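You operate a simulated robot arm through the tools that you are given. There is no shell and no other tool. Be economical: measure what you need, move in short steps, check, and stop when the job is done.

You are at the controls of a simulated two-armed robot. One attempt, no reset.

TASK
Put the small can marked "760" from the top of the wooden table on the desk top and the small can labelled "620" on the top of the white table. Put two of the gel cans from the top of the wooden table on the high top of the yarn table. Open the yarn drawer, put the yellow ball on the top of the wooden table away in the inside the yarn drawer and shut the drawer again. Open the desk drawer, take the stone weight from the blue mat and leave it in the inside of the desk drawer and shut the drawer again. Do these in any order. Set down upright: small can, gel can, yellow ball.

It is judged by the outcome, as a careful person would: the job done as asked, and still so three seconds after it is handed in. It fails if anything else is knocked over, pushed out of place, dropped, spilled or broken.

THE ROBOT
Two 7-joint arms with three-finger grippers on one trunk, on a base that drives. Base frame: it is fixed to the floor where the robot stands at the start and does not move with it; the origin is under the middle of the robot, x ahead of it, y to its left, z up; the surface under the hand at the start is at about z = 800. Lengths are in mm, angles in rad, forces in N, time in s.
The left shoulder is at the start at [30, 124, 1033], the right one opposite. With the tool pointing down near the work surface each hand reaches from about 100 to 780 mm from the robot's upright axis, wherever it stands, measured 20 degrees to its own side. Places, roughly: desk drawer [-1500, 1900, 700]; desk top [-2000, 2100, 900]; gel can [750, -500, 750]; high top of the yarn table [-900, 200, 800]; inside of the desk drawer [-1500, 1900, 700]; inside the yarn drawer [-1000, 400, 700]; small can [750, 250, 750]; stone weight (6x6x5 cm) [1100, -100, 800]; top of the white table [-600, 2100, 900]; yarn drawer [-1000, 300, 700]; yellow ball (6x5x5 cm) [600, -300, 800]. Payload 2.2 kg a hand.
The TCP of each hand is the grasp point between the finger pads, 28 mm short of the fingertips. In the tool frame z runs along the fingers and y along their closing line. The gripper opens to 102 mm. The gripper's body begins 71 mm behind the TCP.
Orientation is told as [roll, pitch, yaw] about the base's x, y, z axes, in that order, counted from this pose: with the fingers straight down and closing along the base's y, the tool's x points along the base's -x, its y along +y and its z along -z.

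THE INTERFACE
- The arms move only by the tool nudge_tool. It takes "left_plan", "right_plan" or both (then of equal length, played together; a hand with none holds still); each is a list of rows, each a list of 7 numbers: the opening in per cent of the stroke, from 0 (shut) to 100 (fully open), then the shift along the tool's x, y, z in m, then the turn, a rotation vector about the tool's x, y, z in rad. In form: [[claw, x, y, z, wx, wy, wz], ...]. A call has 1 to 20 rows; each row is the pose to reach, as a shift and turn from the pose commanded when the call began, along the tool's axes at that moment. Rows are played at 5 a second. More than 50 mm and 0.15 rad between two rows, or a gripper value outside its range, and nothing of the call is played. A pose out of reach is approached as far as the arm can. The call stops where the force on the tool passes 40 N (or 10 N more than at its start, if that is more) or the arm is blocked; 0.2 s more then pass. Each finger halts on what it meets, pressing with about 27 N; the grip force reading is that of the motor and also rises with nothing between the fingers. The clock runs only during rows and for 0.2 s after the last one: add rows that repeat a pose to give the fingers time. It gives the time, the measured TCP pose, the force on the tool (base axes), the opening and the grip force at its end, in the units of the frame above (readings bear some noise), with the torque about the TCP (base axes, N m) and any sound that the robot's microphone picked up.
- Cameras (640 x 400 px; columns grow to the right, rows downward): "scene" is now at [-4.5, 47.7, 1727.4]; the picture's right is [0.86, -0.51, -0.00], its down [-0.47, -0.80, -0.36] and it looks along [0.18, 0.31, -0.93] (base axes); focal length 214 px, centre (320, 200). "left" rides on the left gripper at [72, 38, -86] in its tool frame; the picture's right is [-0.46, 0.89, 0.00], its down [-0.60, -0.32, -0.73] and it looks along [-0.65, -0.34, 0.68] (tool axes); focal length 256 px, centre (320, 200). "right" rides on the right gripper at [69, 44, -86] in its tool frame; the picture's right is [-0.53, 0.85, 0.00], its down [-0.58, -0.36, -0.73] and it looks along [-0.62, -0.39, 0.68] (tool axes); focal length 256 px, centre (320, 200). There is no depth. A picture from a camera that has moved, and an enlarged one, comes with that camera's place and axes in the base frame and with its lens.
- get_image(camera): a new picture of that camera. It takes no simulated time.
- slide_trunk(by): slides the trunk up (or, below 0, down) by that many mm; the arms and the scene camera ride with it, the base frame stays. It gives what a move gives, with no picture.
- base_move(legs): drives the robot by 1 to 6 legs, each [ahead, left, turn to the left] in mm, mm and rad, along the robot's own axes; the way and the turn of a leg run together, so that a leg with both is an arc; at most 1500 mm and 3.142 rad a leg. The arms and the cameras ride along, it lands a little off, and it stops where it bumps. It gives what a move gives.
- head_to(pan, tilt): turns the head with the scene camera to pan (to the left, within 2.496 rad either way) and tilt (down, from -0.506 to 1.204), counted from straight ahead of the robot. It gives what a move gives.
- close_up(camera, box): a new picture of the part [left, top, right, bottom] of that camera's present view, enlarged. It takes no simulated time.
- sign_off(): hands the job in; it is judged then, once.

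Go step by step. Nothing tells you exact positions but the pictures and the camera data: compare them with the known pose of the tool, close in by small moves and look again before you grip or let go. The budget is 483 turns and 230 pictures, counting those below and the enlarged ones. Unless the task says otherwise, let go and move clear before handing in, and close with one line.

The tools are called after ">>>" as name(argument=value, ...) on one line, values as JSON. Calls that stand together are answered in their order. nudge_tool: Moves the arms, as the interface text tells. Its arguments: {"type":"object","properties":{"left_plan":{"type":"array"},"right_plan":{"type":"array"}},"required":[]} The other tools are called the same way: slide_trunk (by) slides the trunk up or down; base_move (legs) drives the base; head_to (pan, tilt) turns the head that bears the scene camera; get_image (camera) takes a picture; close_up (camera, box) takes an enlarged picture of a part of a camera's view; sign_off () hands the job in.

At the start:

```text
time: 0.0
left_position: [505.6, 235.0, 1076.4]
left_tcp_rot: [-0.001, 0.0, 0.0]
left_wrist_force: [0.4, -0.4, 0.0]
left_moment: [0.01, -0.01, 0.01]
left_width: 102.0
left_grasp_force: 0.0
right_position: [409.4, -86.9, 1104.6]
right_tcp_rot: [-0.002, 0.001, -0.001]
right_wrist_force: [-0.4, -0.2, 0.4]
right_moment: [0.01, -0.02, 0.03]
right_width: 102.1
right_grasp_force: 0.0
trunk travel left (down, up): [-275.0, 265.0]
robot x, y, heading: [2.2, -2.0, 0.001]
head pan, tilt: [1.04, 1.201]
```

scene: 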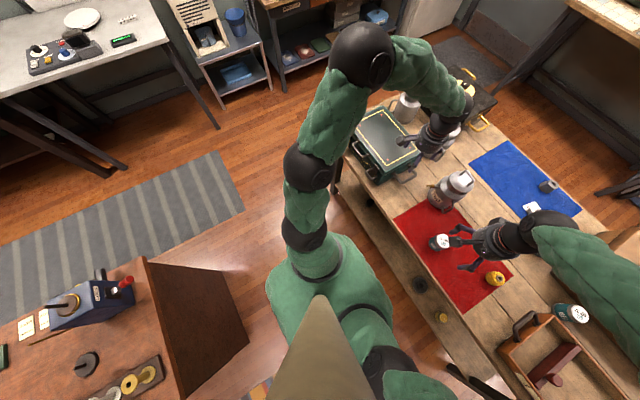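
right: 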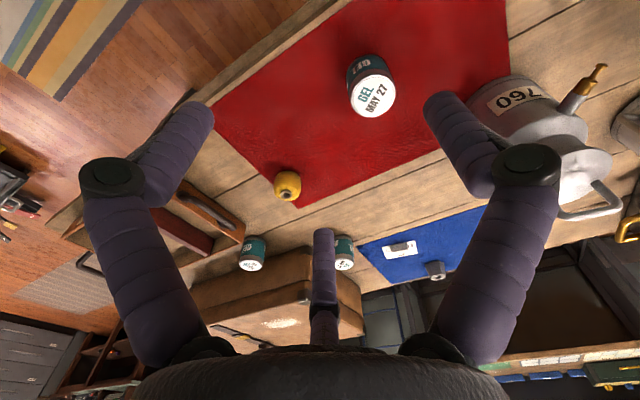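
left: 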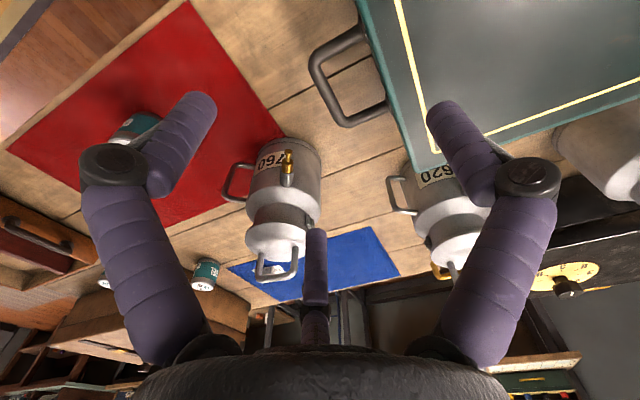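

I see a wooden table ahead with a red mat, a blue mat, metal cans with number labels, gel cans and a yellow ball. I'll look around with the head first.

>>> head_to(pan=0.0, tilt=0.9)

>>> get_image(camera="scene")

```text
time: 1.3
left_position: [504.2, 234.4, 1075.2]
left_tcp_rot: [-0.001, -0.003, 0.0]
left_wrist_force: [0.4, 0.0, 0.7]
left_moment: [-0.01, 0.0, 0.05]
left_width: 102.1
left_grasp_force: 0.0
right_position: [408.4, -86.5, 1105.7]
right_tcp_rot: [0.001, -0.001, 0.002]
right_wrist_force: [-0.5, 0.7, 0.6]
right_moment: [-0.01, 0.0, -0.02]
right_width: 101.9
right_grasp_force: 0.0
trunk travel left (down, up): [-275.0, 265.0]
robot x, y, heading: [5.9, -0.2, -0.006]
head pan, tilt: [0.0, 0.901]
```

```text
226 pictures are left
camera scene: at [42.8, -0.5, 1747.2], right [0.0, -1.0, 0.0], down [-0.78, 0.0, -0.62], along [0.62, 0.0, -0.78], focal length 214 px, centre (320, 200)
```

scene: 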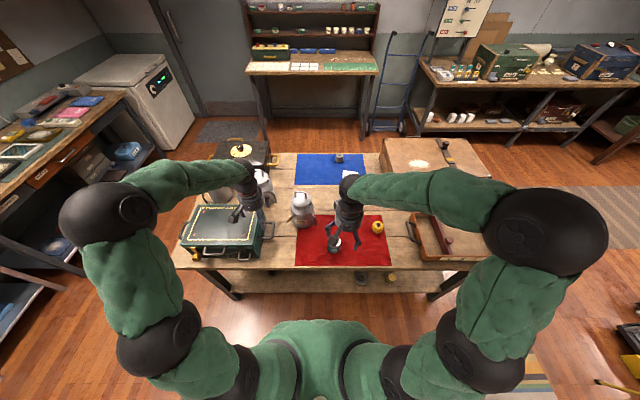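

>>> close_up(camera="scene", box=[170, 130, 490, 300])

>>> head_to(pan=1.2, tilt=0.5)

>>> get_image(camera="scene")

>>> head_to(pan=2.4, tilt=0.5)

>>> get_image(camera="scene")

```text
2.00 times, centred on (330, 215) of scene
camera zoom: at [42.8, -0.5, 1747.2], right [0.0, -1.0, 0.0], down [-0.78, 0.0, -0.62], along [0.62, 0.0, -0.78], focal length 429 px, centre (300, 170)
```

zoom: 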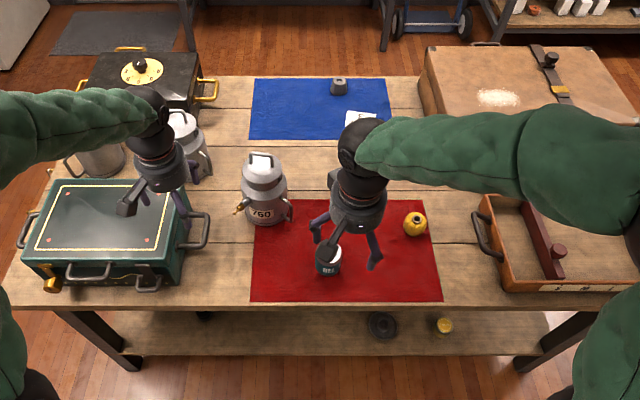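

```text
time: 2.7
left_position: [504.8, 234.3, 1074.8]
left_tcp_rot: [-0.001, -0.003, 0.001]
left_wrist_force: [0.1, -0.9, 0.8]
left_moment: [0.0, 0.02, -0.01]
left_width: 102.1
left_grasp_force: 0.1
right_position: [409.0, -86.7, 1105.2]
right_tcp_rot: [0.0, 0.0, -0.001]
right_wrist_force: [0.6, 0.3, 0.2]
right_moment: [-0.03, -0.03, 0.03]
right_width: 102.2
right_grasp_force: 0.0
trunk travel left (down, up): [-275.0, 265.0]
robot x, y, heading: [3.0, -0.3, -0.005]
head pan, tilt: [1.201, 0.499]
```

```text
224 pictures are left
camera scene: at [0.3, 84.3, 1781.0], right [0.93, -0.36, 0.0], down [-0.17, -0.45, -0.88], along [0.32, 0.82, -0.48], focal length 214 px, centre (320, 200)
```

scene: 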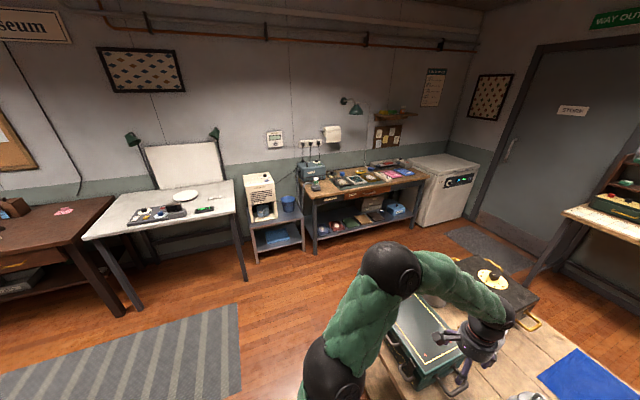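

```text
time: 4.1
left_position: [504.5, 234.1, 1074.7]
left_tcp_rot: [-0.002, -0.001, 0.0]
left_wrist_force: [0.5, -0.6, -0.1]
left_moment: [-0.01, 0.01, -0.02]
left_width: 101.6
left_grasp_force: 0.1
right_position: [408.9, -86.2, 1104.0]
right_tcp_rot: [0.0, 0.001, 0.001]
right_wrist_force: [-0.3, 0.8, 0.6]
right_moment: [-0.03, -0.05, -0.02]
right_width: 102.1
right_grasp_force: 0.2
trunk travel left (down, up): [-275.0, 265.0]
robot x, y, heading: [2.4, -0.8, 0.002]
head pan, tilt: [2.4, 0.499]
```

```text
223 pictures are left
camera scene: at [-99.7, 61.0, 1781.1], right [0.68, 0.74, 0.0], down [0.35, -0.32, -0.88], along [-0.65, 0.59, -0.48], focal length 214 px, centre (320, 200)
```

scene: 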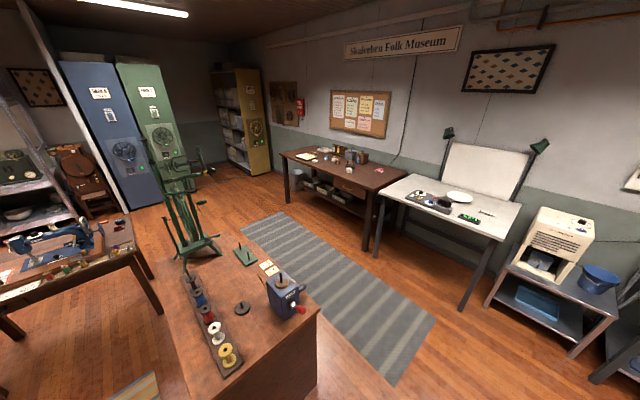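

>>> close_up(camera="right", box=[210, 180, 390, 300])

>>> close_up(camera="left", box=[160, 120, 400, 300])

>>> close_up(camera="left", box=[370, 100, 640, 300])

```text
3.33 times, centred on (300, 240) of right
camera zoom: at [340.0, -42.4, 1190.8], right [0.53, 0.85, 0.0], down [0.58, -0.36, 0.73], along [0.62, -0.39, -0.68], focal length 853 px, centre (387, 67)
```

zoom: 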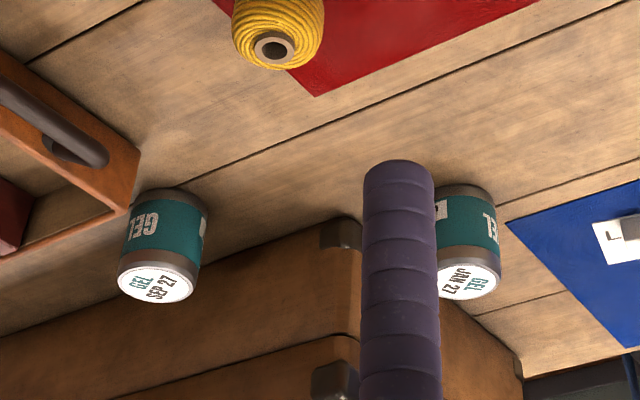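

```text
2.22 times, centred on (280, 210) of left
camera zoom: at [431.0, 271.5, 1161.5], right [0.46, 0.89, 0.0], down [0.6, -0.32, 0.73], along [0.65, -0.34, -0.68], focal length 569 px, centre (409, 178)
```

zoom: 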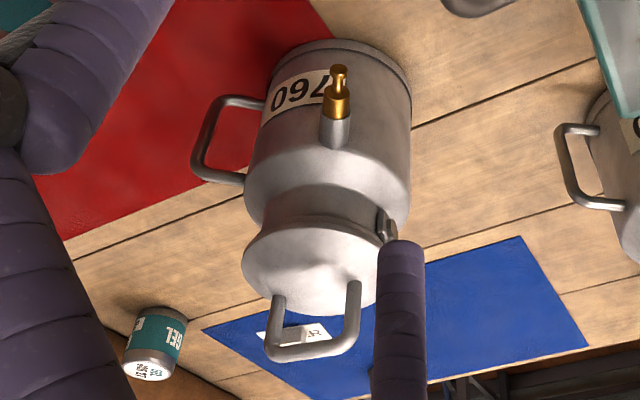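

```text
2.00 times, centred on (505, 200) of left
camera zoom: at [431.0, 271.5, 1161.5], right [0.46, 0.89, 0.0], down [0.6, -0.32, 0.73], along [0.65, -0.34, -0.68], focal length 512 px, centre (-50, 200)
```

zoom: 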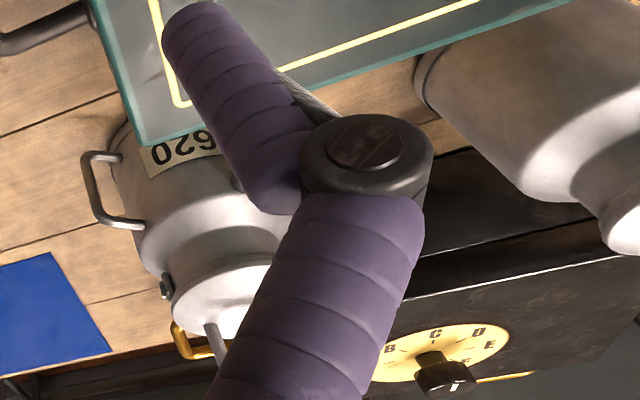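

>>> nudge_tool(left_plan=[[100, 0.04, 0.03, -0.01, 0, 0, 0], [100, 0.08, 0.06, -0.02, 0, 0, 0], [100, 0.11, 0.09, -0.03, 0, 0, 0], [100, 0.14, 0.12, -0.04, 0, 0, 0], [100, 0.17, 0.15, -0.05, 0, 0, 0], [100, 0.2, 0.18, -0.05, 0, 0, 0]], right_plan=[[100, 0.03, -0.04, -0.01, 0, 0, 0], [100, 0.06, -0.08, -0.02, 0, 0, 0], [100, 0.09, -0.12, -0.03, 0, 0, 0], [100, 0.12, -0.16, -0.04, 0, 0, 0], [100, 0.14, -0.2, -0.05, 0, 0, 0], [100, 0.15, -0.24, -0.05, 0, 0, 0]])

>>> head_to(pan=0, tilt=0.85)

>>> close_up(camera="scene", box=[170, 130, 490, 330])

```text
refused: row 1 steps farther than a row can; nothing moved
```

```text
time: 6.3
left_position: [504.4, 234.6, 1074.7]
left_tcp_rot: [-0.001, -0.002, 0.0]
left_wrist_force: [-0.1, -0.4, -0.1]
left_moment: [-0.02, 0.03, -0.01]
left_width: 102.0
left_grasp_force: 0.1
right_position: [408.8, -86.0, 1104.8]
right_tcp_rot: [0.001, 0.001, 0.001]
right_wrist_force: [-0.2, -0.4, 0.6]
right_moment: [-0.01, -0.05, 0.01]
right_width: 102.0
right_grasp_force: 0.1
trunk travel left (down, up): [-275.0, 265.0]
robot x, y, heading: [2.4, -0.3, 0.0]
head pan, tilt: [0.0, 0.85]
```

```text
2.00 times, centred on (330, 230) of scene
camera zoom: at [45.5, -0.5, 1751.1], right [0.0, -1.0, 0.0], down [-0.75, 0.0, -0.66], along [0.66, 0.0, -0.75], focal length 429 px, centre (300, 140)
```

zoom: 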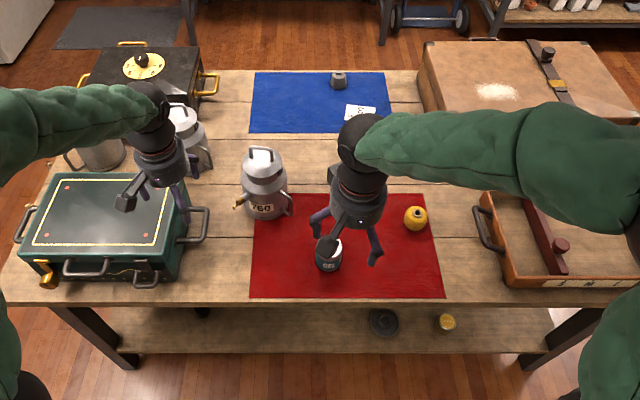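

>>> nudge_tool(left_plan=[[100, 0.03, 0.025, -0.01, 0, 0, 0], [100, 0.06, 0.05, -0.02, 0, 0, 0], [100, 0.09, 0.075, -0.03, 0, 0, 0], [100, 0.12, 0.1, -0.04, 0, 0, 0], [100, 0.15, 0.125, -0.05, 0, 0, 0], [100, 0.18, 0.15, -0.06, 0, 0, 0]], right_plan=[[100, 0.025, -0.035, -0.01, 0, 0, 0], [100, 0.05, -0.07, -0.02, 0, 0, 0], [100, 0.075, -0.105, -0.03, 0, 0, 0], [100, 0.1, -0.14, -0.04, 0, 0, 0], [100, 0.125, -0.175, -0.05, 0, 0, 0], [100, 0.15, -0.21, -0.05, 0, 0, 0]])

>>> close_up(camera="scene", box=[170, 130, 490, 330])

```text
time: 7.7
left_position: [323.0, 384.9, 1135.7]
left_tcp_rot: [-0.002, -0.001, -0.001]
left_wrist_force: [-1.2, -1.4, -0.2]
left_moment: [-0.01, -0.03, -0.02]
left_width: 101.8
left_grasp_force: 0.1
right_position: [255.6, -297.1, 1154.1]
right_tcp_rot: [0.0, 0.0, 0.001]
right_wrist_force: [-0.1, -1.3, 0.1]
right_moment: [-0.01, -0.04, 0.0]
right_width: 101.9
right_grasp_force: 0.1
trunk travel left (down, up): [-275.0, 265.0]
robot x, y, heading: [-0.9, 2.4, 0.004]
head pan, tilt: [0.0, 0.85]
```

```text
2.00 times, centred on (330, 230) of scene
camera zoom: at [43.1, -0.6, 1751.1], right [0.0, -1.0, 0.0], down [-0.75, 0.0, -0.66], along [0.66, 0.0, -0.75], focal length 429 px, centre (300, 140)
```

zoom: 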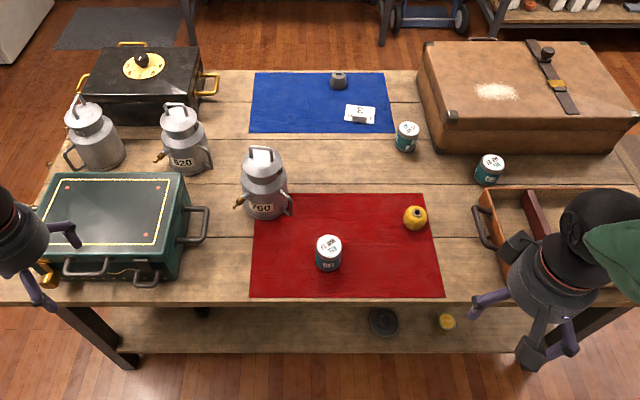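

>>> close_up(camera="scene", box=[200, 170, 330, 250])

>>> head_to(pan=0, tilt=1.2)

>>> get_image(camera="scene")

```text
4.92 times, centred on (265, 210) of scene
camera zoom: at [43.1, -0.6, 1751.1], right [0.0, -1.0, 0.0], down [-0.75, 0.0, -0.66], along [0.66, 0.0, -0.75], focal length 1056 px, centre (591, 151)
```

zoom: 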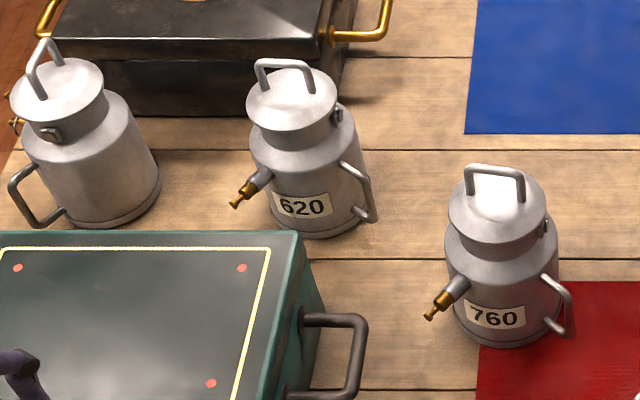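

```text
time: 8.5
left_position: [324.6, 383.3, 1136.5]
left_tcp_rot: [-0.002, -0.002, -0.001]
left_wrist_force: [0.0, -0.7, -0.2]
left_moment: [0.01, 0.01, 0.01]
left_width: 102.0
left_grasp_force: 0.1
right_position: [258.3, -296.9, 1155.0]
right_tcp_rot: [0.0, 0.0, 0.001]
right_wrist_force: [-0.4, -0.3, -0.3]
right_moment: [-0.01, -0.03, -0.02]
right_width: 101.9
right_grasp_force: 0.0
trunk travel left (down, up): [-275.0, 265.0]
robot x, y, heading: [0.8, 0.3, -0.002]
head pan, tilt: [0.0, 1.201]
```

```text
216 pictures are left
camera scene: at [22.6, -0.6, 1727.4], right [0.0, -1.0, 0.0], down [-0.93, 0.0, -0.36], along [0.36, 0.0, -0.93], focal length 214 px, centre (320, 200)
```

scene: 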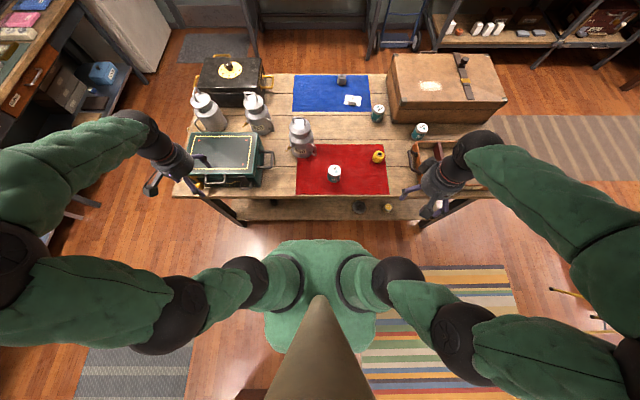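

>>> slide_trunk(by=150)

>>> get_image(camera="scene")

```text
time: 10.3
left_position: [325.4, 384.5, 1286.1]
left_tcp_rot: [-0.002, -0.001, -0.001]
left_wrist_force: [-0.4, 0.0, -0.9]
left_moment: [-0.01, 0.0, -0.01]
left_width: 101.9
left_grasp_force: 0.1
right_position: [257.7, -295.7, 1304.6]
right_tcp_rot: [-0.001, 0.0, 0.0]
right_wrist_force: [0.7, -0.3, 0.1]
right_moment: [0.01, -0.02, -0.02]
right_width: 102.2
right_grasp_force: 0.0
trunk travel left (down, up): [-425.0, 115.0]
robot x, y, heading: [-0.3, -1.1, 0.003]
head pan, tilt: [0.0, 1.201]
```

```text
215 pictures are left
camera scene: at [23.1, -0.6, 1877.2], right [0.0, -1.0, 0.0], down [-0.93, 0.0, -0.36], along [0.36, 0.0, -0.93], focal length 214 px, centre (320, 200)
```

scene: 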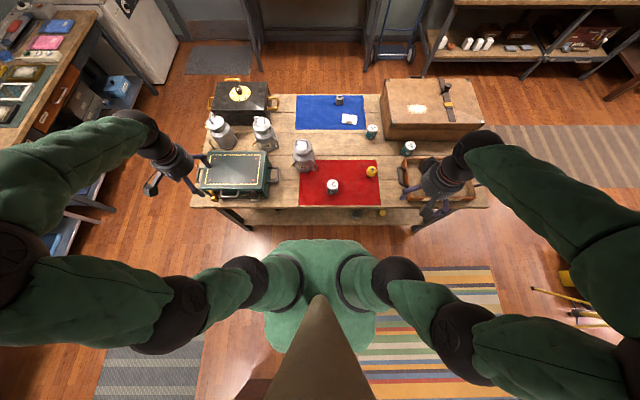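

>>> base_move(legs=[[120, 0, 0]])

>>> nudge_tool(right_plan=[[100, -0.03, 0.03, 0.0, 0, 0, -0.14], [100, -0.06, 0.06, 0.0, 0, 0, -0.28], [100, -0.09, 0.09, 0, 0, 0, -0.42], [100, -0.12, 0.12, 0, 0, 0, -0.56], [100, -0.15, 0.15, 0, 0, 0, -0.7], [100, -0.18, 0.18, 0, 0, 0, -0.84], [100, -0.21, 0.21, 0, 0, 0, -0.98], [100, -0.24, 0.24, 0, 0, 0, -1.12], [100, -0.26, 0.27, 0.0, 0, 0, -1.26], [100, -0.28, 0.31, 0.02, 0, 0, -1.38], [100, -0.29, 0.35, 0.04, 0, 0, -1.38], [100, -0.29, 0.385, 0.07, 0, 0, -1.38]])

>>> get_image(camera="right")

```text
time: 11.5
left_position: [445.1, 383.7, 1285.8]
left_tcp_rot: [0.0, -0.002, 0.001]
left_wrist_force: [0.1, 0.0, -0.2]
left_moment: [0.0, -0.03, 0.0]
left_width: 102.0
left_grasp_force: 0.0
right_position: [376.2, -296.0, 1305.1]
right_tcp_rot: [-0.001, 0.002, 0.0]
right_wrist_force: [0.2, -0.3, -0.3]
right_moment: [0.0, 0.01, 0.02]
right_width: 102.2
right_grasp_force: 0.0
trunk travel left (down, up): [-425.0, 115.0]
robot x, y, heading: [121.2, 1.0, 0.001]
head pan, tilt: [0.0, 1.201]
```

```text
time: 14.1
left_position: [446.3, 386.7, 1285.8]
left_tcp_rot: [-0.001, 0.003, 0.0]
left_wrist_force: [-0.2, 0.0, 0.1]
left_moment: [-0.07, 0.01, 0.0]
left_width: 101.9
left_grasp_force: 0.1
right_position: [668.6, 91.2, 1235.0]
right_tcp_rot: [-0.001, 0.001, 1.382]
right_wrist_force: [0.0, -0.3, 1.2]
right_moment: [-0.02, 0.01, -0.02]
right_width: 101.8
right_grasp_force: 0.1
trunk travel left (down, up): [-425.0, 115.0]
robot x, y, heading: [119.7, -2.7, -0.005]
head pan, tilt: [0.0, 1.201]
```

```text
214 pictures are left
camera right: at [612.5, 31.0, 1320.4], right [-0.73, 0.68, 0.0], down [0.47, 0.5, 0.73], along [0.5, 0.53, -0.68], focal length 256 px, centre (320, 200)
```

right: 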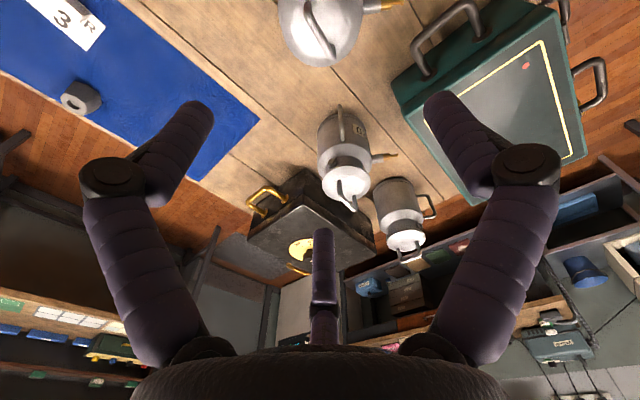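

>>> nudge_tool(right_plan=[[100, 0, 0, 0.04, 0, 0, 0], [100, 0, 0, 0.08, 0, 0, 0], [100, 0, 0, 0.12, 0, 0, 0], [100, 0, 0, 0.145, 0, 0, 0]])

>>> get_image(camera="right")

```text
time: 15.1
left_position: [444.6, 384.7, 1285.4]
left_tcp_rot: [-0.003, -0.001, 0.0]
left_wrist_force: [-0.7, -0.3, -0.2]
left_moment: [0.02, 0.01, 0.0]
left_width: 101.9
left_grasp_force: 0.1
right_position: [667.6, 88.3, 1088.4]
right_tcp_rot: [0.0, 0.0, 1.379]
right_wrist_force: [-0.3, 1.0, -0.8]
right_moment: [0.0, 0.0, -0.01]
right_width: 101.8
right_grasp_force: 0.0
trunk travel left (down, up): [-425.0, 115.0]
robot x, y, heading: [118.0, -0.8, -0.003]
head pan, tilt: [0.0, 1.201]
```

```text
213 pictures are left
camera right: at [611.5, 29.2, 1174.6], right [-0.73, 0.69, 0.0], down [0.47, 0.5, 0.73], along [0.5, 0.53, -0.68], focal length 256 px, centre (320, 200)
```

right: 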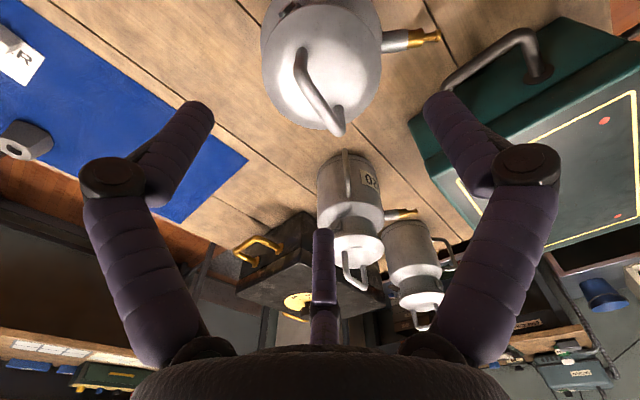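

>>> nudge_tool(right_plan=[[100, 0.009, 0.006, 0.03, 0, 0, 0], [60, 0.009, 0.006, 0.055, 0, 0, 0], [50, 0.009, 0.006, 0.076, 0, 0, 0], [50, 0.009, 0.006, 0.076, 0, 0, 0]])

>>> get_image(camera="right")

```text
time: 16.1
left_position: [444.3, 384.7, 1285.7]
left_tcp_rot: [0.001, -0.002, -0.001]
left_wrist_force: [0.4, 0.4, -0.5]
left_moment: [-0.01, -0.02, 0.0]
left_width: 101.9
left_grasp_force: 0.1
right_position: [660.5, 80.2, 1013.2]
right_tcp_rot: [0.0, -0.001, 1.38]
right_wrist_force: [-0.4, -0.7, 0.5]
right_moment: [-0.03, -0.01, 0.01]
right_width: 50.9
right_grasp_force: 0.0
trunk travel left (down, up): [-425.0, 115.0]
robot x, y, heading: [117.9, 0.8, -0.001]
head pan, tilt: [0.0, 1.201]
```

```text
212 pictures are left
camera right: at [604.5, 21.6, 1099.0], right [-0.73, 0.69, 0.0], down [0.47, 0.5, 0.73], along [0.5, 0.53, -0.68], focal length 256 px, centre (320, 200)
```

right: 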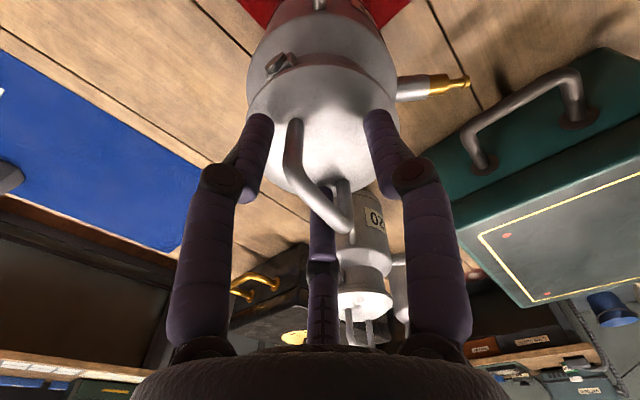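

>>> nudge_tool(right_plan=[[20, 0, 0, 0, 0, 0, 0], [0, 0, 0, 0, 0, 0, 0], [0, 0, 0, 0, 0, 0, 0], [0, 0, 0, 0, 0, 0, 0], [0, 0, 0, -0.01, 0, 0, 0], [0, 0, 0, -0.02, 0, 0, 0], [0, 0, 0, -0.02, 0, 0, 0]])

>>> get_image(camera="right")

```text
time: 17.7
left_position: [444.8, 383.8, 1285.2]
left_tcp_rot: [-0.002, -0.001, 0.0]
left_wrist_force: [-0.2, 0.7, -0.4]
left_moment: [0.01, -0.01, 0.01]
left_width: 102.0
left_grasp_force: 0.0
right_position: [660.7, 80.9, 1033.5]
right_tcp_rot: [0.0, -0.001, 1.38]
right_wrist_force: [-0.3, 0.4, -0.5]
right_moment: [0.0, 0.03, -0.02]
right_width: 12.8
right_grasp_force: 26.9
trunk travel left (down, up): [-425.0, 115.0]
robot x, y, heading: [118.3, -1.4, -0.0]
head pan, tilt: [0.0, 1.201]
heard: snap
```

```text
211 pictures are left
camera right: at [604.6, 21.4, 1119.4], right [-0.73, 0.68, 0.0], down [0.47, 0.5, 0.73], along [0.5, 0.53, -0.68], focal length 256 px, centre (320, 200)
```

right: 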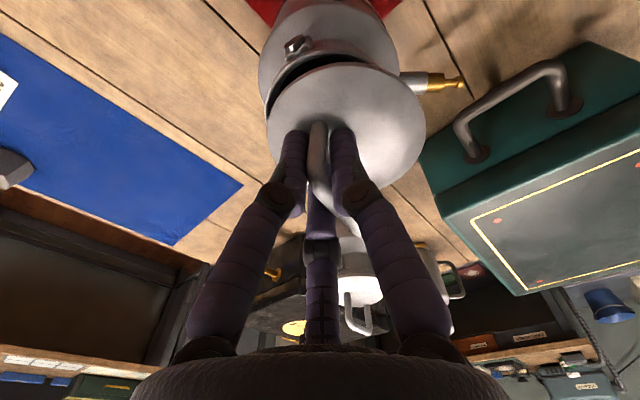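

The lid came away from the can, so the top handle isn't for carrying. I'll press it back straight down.

>>> nudge_tool(right_plan=[[0, 0, 0, 0.01, 0, 0, 0], [0, 0, 0, 0.018, 0, 0, 0], [0, 0, 0, 0.021, 0, 0, 0], [0, 0, 0, 0.024, 0, 0, 0], [0, 0, 0, 0.024, 0, 0, 0]])

>>> get_image(camera="right")

```text
time: 18.9
left_position: [441.3, 382.9, 1287.6]
left_tcp_rot: [-0.002, -0.003, -0.001]
left_wrist_force: [0.2, 0.1, -0.4]
left_moment: [0.01, 0.02, 0.0]
left_width: 102.0
left_grasp_force: 0.1
right_position: [660.9, 81.1, 1014.1]
right_tcp_rot: [-0.007, -0.005, 1.379]
right_wrist_force: [-4.4, -4.2, 34.0]
right_moment: [0.59, -0.24, 0.1]
right_width: 12.7
right_grasp_force: 26.8
trunk travel left (down, up): [-425.0, 115.0]
robot x, y, heading: [115.8, -1.8, 0.001]
head pan, tilt: [0.0, 1.201]
```

```text
210 pictures are left
camera right: at [603.7, 21.2, 1099.0], right [-0.73, 0.69, 0.0], down [0.46, 0.49, 0.74], along [0.51, 0.53, -0.68], focal length 256 px, centre (320, 200)
```

right: 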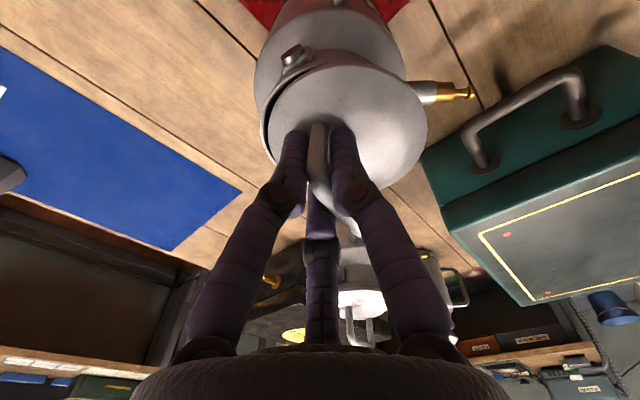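

>>> close_up(camera="right", box=[220, 0, 480, 180])

>>> head_to(pan=0, tilt=0.9)

>>> close_up(camera="scene", box=[200, 160, 360, 260])

```text
2.22 times, centred on (350, 90) of right
camera zoom: at [603.7, 21.2, 1099.0], right [-0.73, 0.69, 0.0], down [0.46, 0.49, 0.74], along [0.51, 0.53, -0.68], focal length 569 px, centre (253, 444)
```

zoom: 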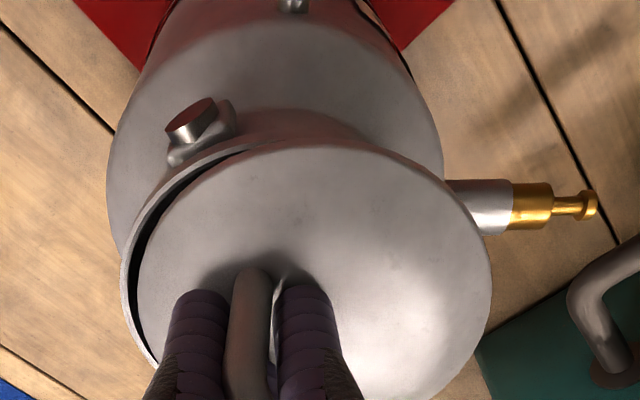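

```text
time: 19.7
left_position: [442.4, 383.2, 1288.0]
left_tcp_rot: [0.0, -0.002, -0.001]
left_wrist_force: [0.5, 0.1, 0.3]
left_moment: [-0.01, -0.02, 0.01]
left_width: 102.2
left_grasp_force: 0.0
right_position: [659.6, 79.2, 1012.6]
right_tcp_rot: [-0.007, -0.004, 1.379]
right_wrist_force: [-2.2, -8.4, 37.9]
right_moment: [0.55, -0.19, 0.21]
right_width: 13.1
right_grasp_force: 27.3
trunk travel left (down, up): [-425.0, 115.0]
robot x, y, heading: [117.4, -1.2, 0.002]
head pan, tilt: [0.0, 0.901]
```

```text
4.00 times, centred on (280, 210) of scene
camera zoom: at [158.0, -2.6, 1897.3], right [0.0, -1.0, 0.0], down [-0.78, 0.0, -0.62], along [0.62, 0.0, -0.78], focal length 858 px, centre (480, 160)
```

zoom: 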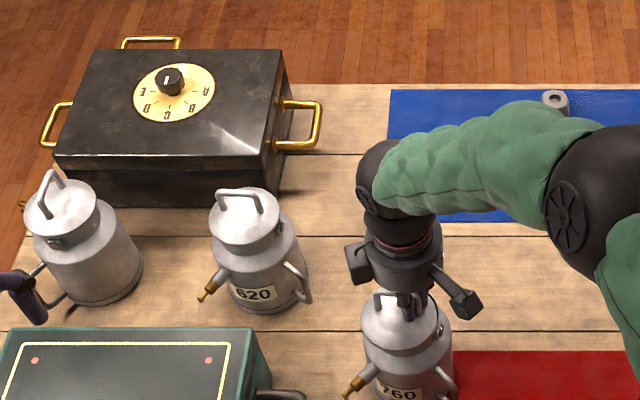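

>>> nudge_tool(right_plan=[[0, 0, 0, -0.003, 0, 0, 0], [20, 0, 0, -0.003, 0, 0, 0], [40, 0, 0, -0.003, 0, 0, 0], [50, 0, 0, -0.003, 0, 0, 0], [50, 0, 0, -0.003, 0, 0, 0]])

>>> get_image(camera="right")

```text
time: 20.9
left_position: [445.3, 383.8, 1286.7]
left_tcp_rot: [0.0, -0.002, 0.0]
left_wrist_force: [-0.2, 0.0, -0.2]
left_moment: [0.0, -0.02, -0.02]
left_width: 102.2
left_grasp_force: 0.2
right_position: [659.5, 80.3, 1011.9]
right_tcp_rot: [0.002, 0.002, 1.38]
right_wrist_force: [-0.4, -0.7, 0.0]
right_moment: [0.01, -0.01, -0.02]
right_width: 51.3
right_grasp_force: 0.1
trunk travel left (down, up): [-425.0, 115.0]
robot x, y, heading: [121.6, -1.4, -0.001]
head pan, tilt: [0.0, 0.901]
```

```text
207 pictures are left
camera right: at [603.2, 21.8, 1097.1], right [-0.73, 0.68, 0.0], down [0.47, 0.5, 0.73], along [0.5, 0.53, -0.68], focal length 256 px, centre (320, 200)
```

right: 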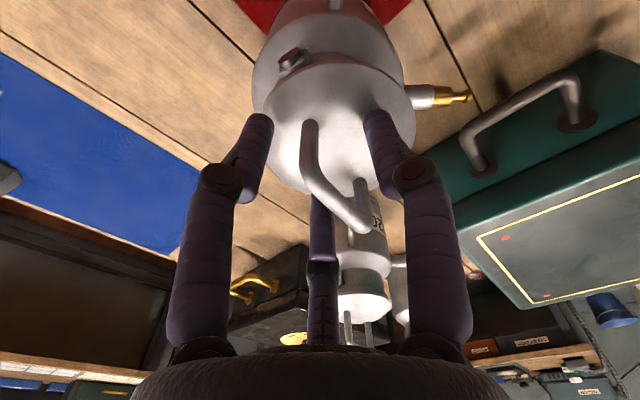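

>>> close_up(camera="right", box=[220, 20, 440, 240])

>>> nudge_tool(right_plan=[[50, 0, 0, -0.04, 0, 0, 0], [50, 0, 0, -0.08, 0, 0, 0], [50, 0, 0, -0.12, 0, 0, 0], [50, 0.0, 0, -0.15, 0, 0, 0], [50, 0.04, 0, -0.17, 0, 0, 0], [50, 0.08, 0.0, -0.18, 0, 0, 0], [50, 0.12, 0.0, -0.18, 0, 0, 0]])

>>> get_image(camera="right")

>>> close_up(camera="scene", box=[240, 180, 360, 260])

```text
1.82 times, centred on (330, 130) of right
camera zoom: at [603.2, 21.8, 1097.1], right [-0.73, 0.68, 0.0], down [0.47, 0.5, 0.73], along [0.5, 0.53, -0.68], focal length 465 px, centre (302, 327)
```

zoom: 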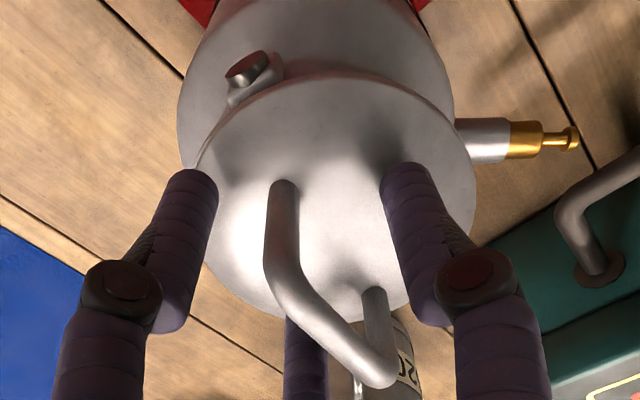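

```text
time: 22.5
left_position: [443.8, 382.9, 1285.9]
left_tcp_rot: [0.001, -0.002, 0.0]
left_wrist_force: [0.1, 0.3, -0.4]
left_moment: [0.0, -0.02, 0.03]
left_width: 102.0
left_grasp_force: 0.0
right_position: [635.4, -37.3, 1192.5]
right_tcp_rot: [0.0, -0.001, 1.38]
right_wrist_force: [0.4, 0.1, 0.4]
right_moment: [0.06, -0.02, -0.01]
right_width: 50.9
right_grasp_force: 0.0
trunk travel left (down, up): [-425.0, 115.0]
robot x, y, heading: [118.5, -1.8, -0.001]
head pan, tilt: [0.0, 0.901]
```

```text
205 pictures are left
camera right: at [579.5, -97.3, 1278.5], right [-0.73, 0.68, 0.0], down [0.47, 0.5, 0.73], along [0.5, 0.53, -0.68], focal length 256 px, centre (320, 200)
```

right: 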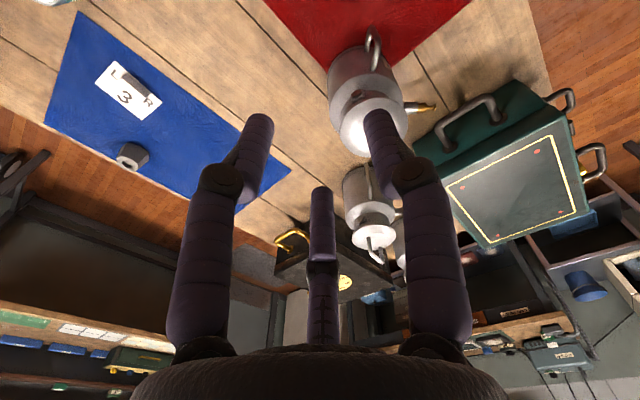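

```text
5.00 times, centred on (300, 220) of scene
camera zoom: at [161.6, -2.2, 1897.2], right [0.0, -1.0, 0.0], down [-0.78, 0.0, -0.62], along [0.62, 0.0, -0.78], focal length 1072 px, centre (420, 100)
```

zoom: 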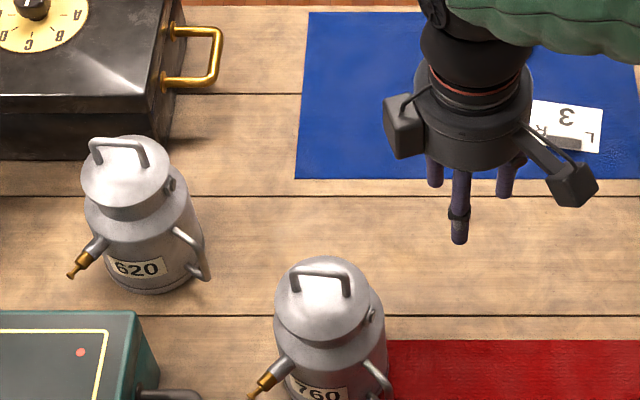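

>>> close_up(camera="right", box=[310, 20, 450, 170])

>>> get_image(camera="left")

```text
2.67 times, centred on (380, 95) of right
camera zoom: at [579.5, -97.3, 1278.5], right [-0.73, 0.68, 0.0], down [0.47, 0.5, 0.73], along [0.5, 0.53, -0.68], focal length 683 px, centre (160, 480)
```

zoom: 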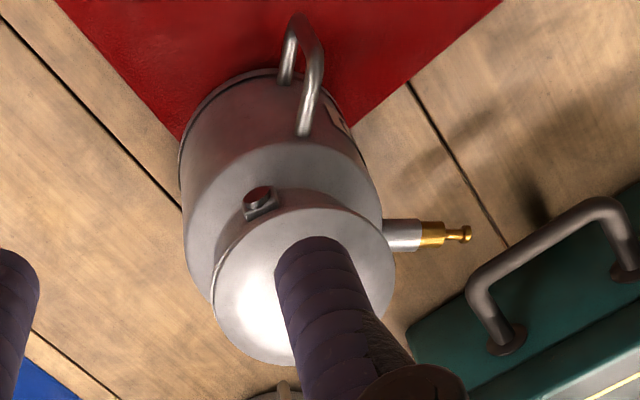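

```text
202 pictures are left
camera left: at [370.2, 420.0, 1372.3], right [0.46, 0.89, 0.0], down [0.6, -0.32, 0.73], along [0.65, -0.34, -0.68], focal length 256 px, centre (320, 200)
```

left: 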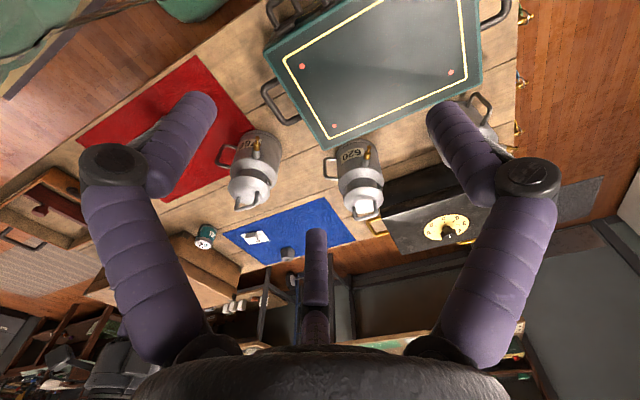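

>>> nudge_tool(right_plan=[[100, -0.04, 0, 0, 0, 0, 0], [100, -0.08, 0, 0, 0, 0, 0], [100, -0.123, 0.002, 0.0, 0, 0, 0], [100, -0.123, 0.002, 0.04, 0, 0, 0], [100, -0.123, 0.002, 0.08, 0, 0, 0], [100, -0.123, 0.002, 0.12, 0, 0, 0], [100, -0.123, 0.002, 0.15, 0, 0, 0], [100, -0.123, 0.002, 0.172, 0, 0, 0], [100, -0.123, 0.002, 0.172, 0, 0, 0]])

>>> get_image(camera="right")

>>> close_up(camera="scene", box=[240, 180, 360, 260])

```text
time: 24.5
left_position: [444.3, 383.8, 1286.6]
left_tcp_rot: [-0.001, -0.001, 0.0]
left_wrist_force: [-0.3, 0.6, 0.4]
left_moment: [0.0, 0.0, -0.01]
left_width: 102.0
left_grasp_force: 0.1
right_position: [659.2, 83.7, 1020.7]
right_tcp_rot: [0.0, 0.0, 1.38]
right_wrist_force: [0.1, 0.2, 0.2]
right_moment: [-0.02, 0.03, -0.01]
right_width: 101.8
right_grasp_force: 0.1
trunk travel left (down, up): [-425.0, 115.0]
robot x, y, heading: [115.1, -0.4, -0.001]
head pan, tilt: [0.0, 0.901]
```

```text
201 pictures are left
camera right: at [602.3, 24.8, 1105.6], right [-0.73, 0.69, 0.0], down [0.47, 0.5, 0.73], along [0.5, 0.53, -0.68], focal length 256 px, centre (320, 200)
```

right: 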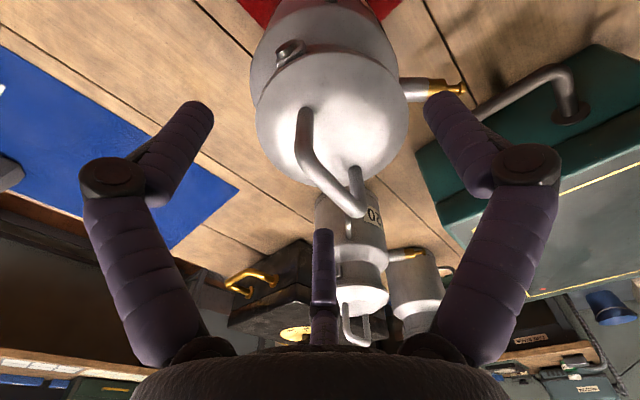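

```text
5.00 times, centred on (300, 220) of scene
camera zoom: at [161.8, -0.8, 1897.2], right [0.0, -1.0, 0.0], down [-0.78, 0.0, -0.62], along [0.62, 0.0, -0.78], focal length 1072 px, centre (420, 100)
```

zoom: 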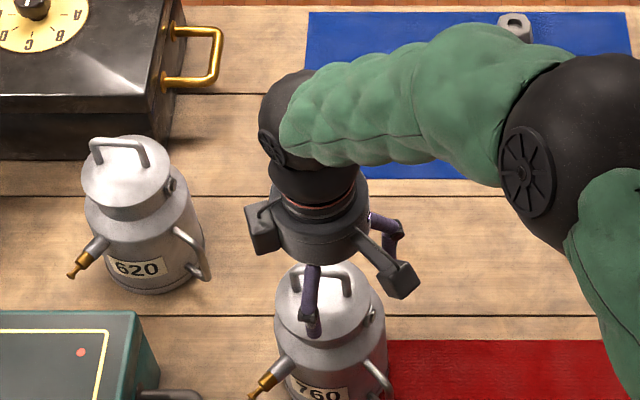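

>>> nudge_tool(right_plan=[[100, 0.002, 0.009, 0.0, 0, 0, 0], [100, 0.002, 0.009, 0.012, 0, 0, 0], [100, 0.002, 0.009, 0.012, 0, 0, 0]])

>>> get_image(camera="right")

```text
time: 25.3
left_position: [444.2, 384.4, 1286.6]
left_tcp_rot: [0.001, 0.0, 0.0]
left_wrist_force: [0.5, -0.2, -0.1]
left_moment: [0.0, -0.04, 0.01]
left_width: 101.9
left_grasp_force: 0.1
right_position: [648.9, 83.9, 1008.1]
right_tcp_rot: [0.0, 0.002, 1.38]
right_wrist_force: [-0.3, -0.2, -0.6]
right_moment: [0.03, -0.01, 0.02]
right_width: 101.9
right_grasp_force: 0.0
trunk travel left (down, up): [-425.0, 115.0]
robot x, y, heading: [119.4, -3.1, 0.003]
head pan, tilt: [0.0, 0.901]
```

```text
199 pictures are left
camera right: at [593.4, 24.7, 1094.0], right [-0.73, 0.69, 0.0], down [0.47, 0.5, 0.73], along [0.5, 0.53, -0.68], focal length 256 px, centre (320, 200)
```

right: 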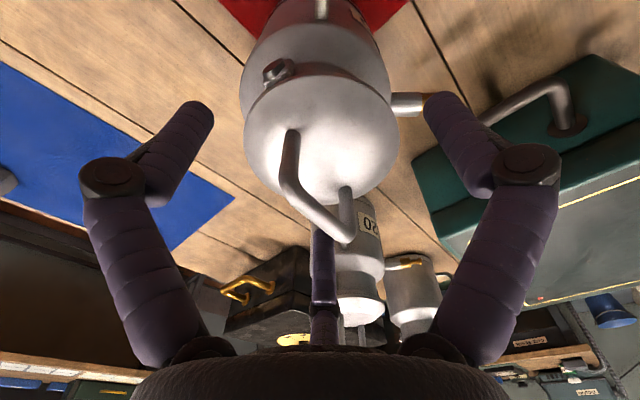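

>>> nudge_tool(right_plan=[[100, 0.003, 0.001, 0.01, 0, 0, 0], [100, 0.003, 0.001, 0.02, 0, 0, 0], [100, 0.003, 0.001, 0.03, 0, 0, 0], [100, 0.003, 0.001, 0.04, 0, 0, 0]])

>>> get_image(camera="right")

>>> close_up(camera="scene", box=[240, 180, 360, 260])

```text
time: 26.3
left_position: [444.0, 386.7, 1285.9]
left_tcp_rot: [-0.002, -0.001, 0.002]
left_wrist_force: [0.9, 0.8, 0.8]
left_moment: [0.0, 0.03, -0.01]
left_width: 102.3
left_grasp_force: 0.0
right_position: [657.4, 87.3, 979.8]
right_tcp_rot: [-0.022, -0.016, 1.38]
right_wrist_force: [-2.8, 5.2, 12.0]
right_moment: [0.52, -0.33, 0.22]
right_width: 102.6
right_grasp_force: 0.2
trunk travel left (down, up): [-425.0, 115.0]
robot x, y, heading: [122.1, 0.1, 0.006]
head pan, tilt: [0.0, 0.901]
stopped in row 4 (right hand): the force on the tool passed its limit at 44 N (the readings are from after the stop); the commanded pose is now the measured one
```

```text
198 pictures are left
camera right: at [599.2, 26.8, 1063.3], right [-0.73, 0.68, -0.01], down [0.45, 0.49, 0.75], along [0.52, 0.54, -0.66], focal length 256 px, centre (320, 200)
```

right: 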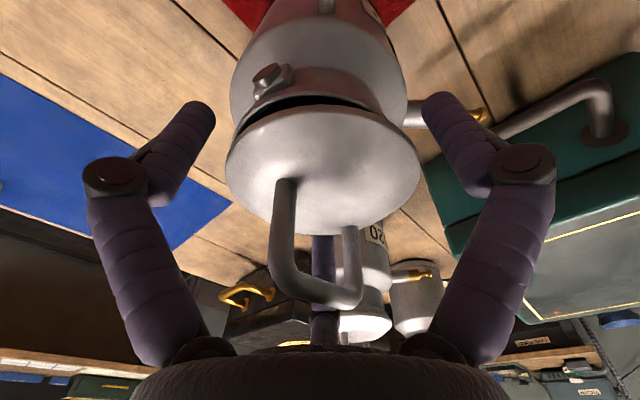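

```text
5.00 times, centred on (300, 220) of scene
camera zoom: at [162.1, -0.3, 1897.1], right [0.0, -1.0, 0.0], down [-0.78, 0.0, -0.62], along [0.62, 0.0, -0.78], focal length 1072 px, centre (420, 100)
```

zoom: 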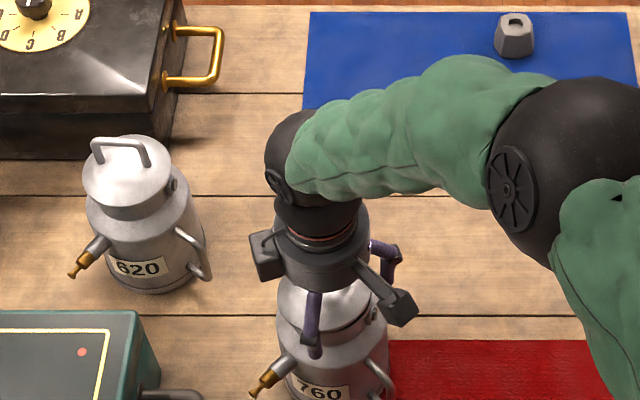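

>>> nudge_tool(right_plan=[[100, 0, 0, -0.005, 0, 0, 0], [100, 0, 0, -0.015, 0, 0, 0], [100, 0, 0, -0.035, 0, 0, 0], [100, 0, 0, -0.06, 0, 0, 0]])

>>> get_image(camera="right")

```text
time: 27.3
left_position: [445.2, 384.3, 1286.6]
left_tcp_rot: [0.001, -0.001, 0.002]
left_wrist_force: [-1.4, 1.1, -0.5]
left_moment: [-0.01, 0.02, 0.02]
left_width: 102.0
left_grasp_force: 0.0
right_position: [652.6, 84.7, 1037.5]
right_tcp_rot: [-0.015, -0.015, 1.38]
right_wrist_force: [-1.1, -0.1, -1.0]
right_moment: [-0.01, -0.02, 0.02]
right_width: 101.7
right_grasp_force: 0.1
trunk travel left (down, up): [-425.0, 115.0]
robot x, y, heading: [119.6, -2.3, -0.003]
head pan, tilt: [0.0, 0.901]
heard: snap
```

```text
196 pictures are left
camera right: at [596.1, 25.0, 1121.9], right [-0.73, 0.68, -0.01], down [0.45, 0.49, 0.74], along [0.51, 0.54, -0.67], focal length 256 px, centre (320, 200)
```

right: 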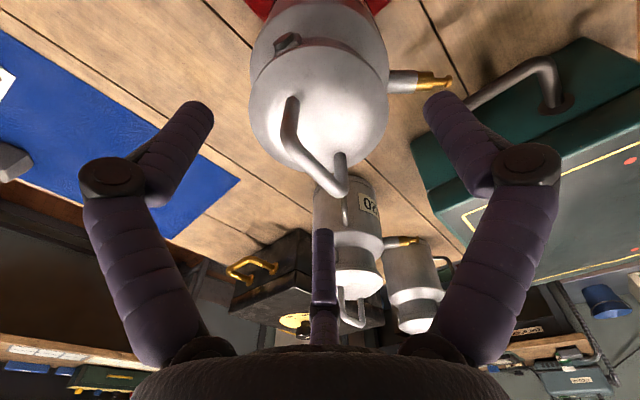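

>>> nudge_tool(right_plan=[[100, 0, 0, -0.045, 0, 0, 0], [100, 0, 0, -0.09, 0, 0, 0], [100, 0.03, 0.02, -0.1, 0, 0, 0.08], [100, 0.06, 0.045, -0.1, 0, 0, 0.18], [100, 0.09, 0.07, -0.1, 0, 0, 0.28], [100, 0.12, 0.09, -0.1, 0, 0, 0.38], [100, 0.15, 0.115, -0.1, 0, 0, 0.48], [100, 0.18, 0.14, -0.1, 0, 0, 0.58], [100, 0.21, 0.16, -0.1, 0, 0, 0.68], [100, 0.233, 0.181, -0.1, 0, 0, 0.68]])

>>> nudge_tool(right_plan=[[100, 0, 0, 0, 0, -0.14, 0], [100, 0, 0, 0, 0, -0.28, 0], [100, 0, 0, 0, 0, -0.42, 0], [100, 0, 0, 0, 0, -0.56, 0], [100, 0, 0, 0, 0, -0.7, 0], [100, 0, 0, 0, 0, -0.84, 0], [100, 0, 0, 0, 0, -0.98, 0], [100, 0, 0, 0, 0, -1.12, 0], [100, 0, 0, 0, 0, -1.26, 0], [100, 0, 0, 0, 0, -1.36, 0], [100, 0, 0, 0, 0, -1.36, 0]])

>>> slide_trunk(by=-110)

>>> get_image(camera="right")

>>> get_image(camera="scene")

```text
time: 29.5
left_position: [443.1, 384.7, 1285.9]
left_tcp_rot: [-0.002, -0.002, 0.001]
left_wrist_force: [-0.3, 0.4, -0.1]
left_moment: [0.03, -0.03, 0.01]
left_width: 102.0
left_grasp_force: 0.0
right_position: [427.7, -109.8, 1131.7]
right_tcp_rot: [-0.005, -0.022, 0.699]
right_wrist_force: [0.1, 0.3, 0.5]
right_moment: [0.05, -0.03, -0.02]
right_width: 102.2
right_grasp_force: 0.1
trunk travel left (down, up): [-425.0, 115.0]
robot x, y, heading: [119.9, 0.9, -0.001]
head pan, tilt: [0.0, 0.901]
```

```text
time: 31.9
left_position: [443.6, 384.3, 1286.2]
left_tcp_rot: [-0.004, -0.001, 0.0]
left_wrist_force: [-0.5, 0.0, -0.6]
left_moment: [-0.01, -0.04, 0.01]
left_width: 101.8
left_grasp_force: 0.1
right_position: [430.4, -109.7, 1131.4]
right_tcp_rot: [-0.025, -1.382, 0.726]
right_wrist_force: [-0.7, 0.5, 0.1]
right_moment: [0.0, 0.03, 0.02]
right_width: 101.9
right_grasp_force: 0.0
trunk travel left (down, up): [-425.0, 115.0]
robot x, y, heading: [118.7, 2.2, -0.001]
head pan, tilt: [0.0, 0.901]
```

```text
time: 33.3
left_position: [443.9, 384.4, 1177.0]
left_tcp_rot: [-0.001, -0.002, 0.003]
left_wrist_force: [0.1, -0.5, -0.1]
left_moment: [-0.01, -0.01, 0.01]
left_width: 102.0
left_grasp_force: 0.0
right_position: [429.8, -110.3, 1022.4]
right_tcp_rot: [-0.024, -1.38, 0.725]
right_wrist_force: [0.2, 1.0, -0.6]
right_moment: [-0.05, 0.0, 0.0]
right_width: 102.0
right_grasp_force: 0.1
trunk travel left (down, up): [-315.0, 225.0]
robot x, y, heading: [115.7, -0.3, -0.001]
head pan, tilt: [0.0, 0.901]
```

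```text
195 pictures are left
camera right: at [327.7, -139.9, 969.3], right [-0.47, 0.71, 0.52], down [-0.23, -0.67, 0.71], along [0.85, 0.21, 0.48], focal length 256 px, centre (320, 200)
```

right: 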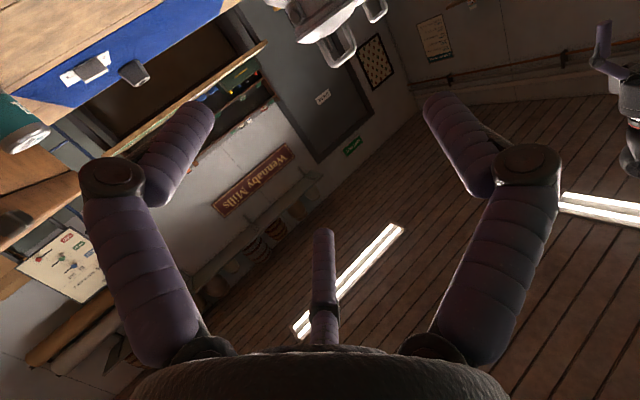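

```text
194 pictures are left
camera scene: at [161.8, -0.3, 1787.4], right [0.0, -1.0, 0.0], down [-0.78, 0.0, -0.62], along [0.62, 0.0, -0.78], focal length 214 px, centre (320, 200)
```

scene: 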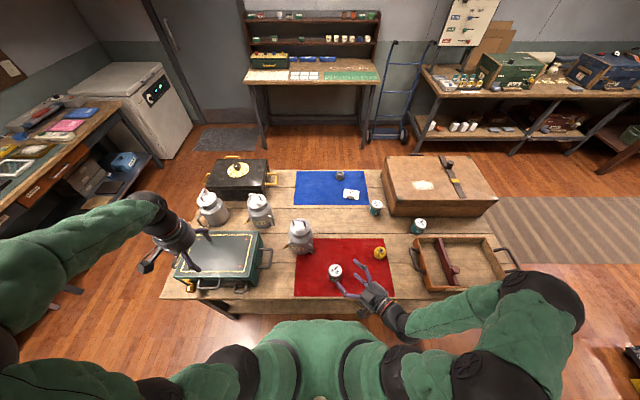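

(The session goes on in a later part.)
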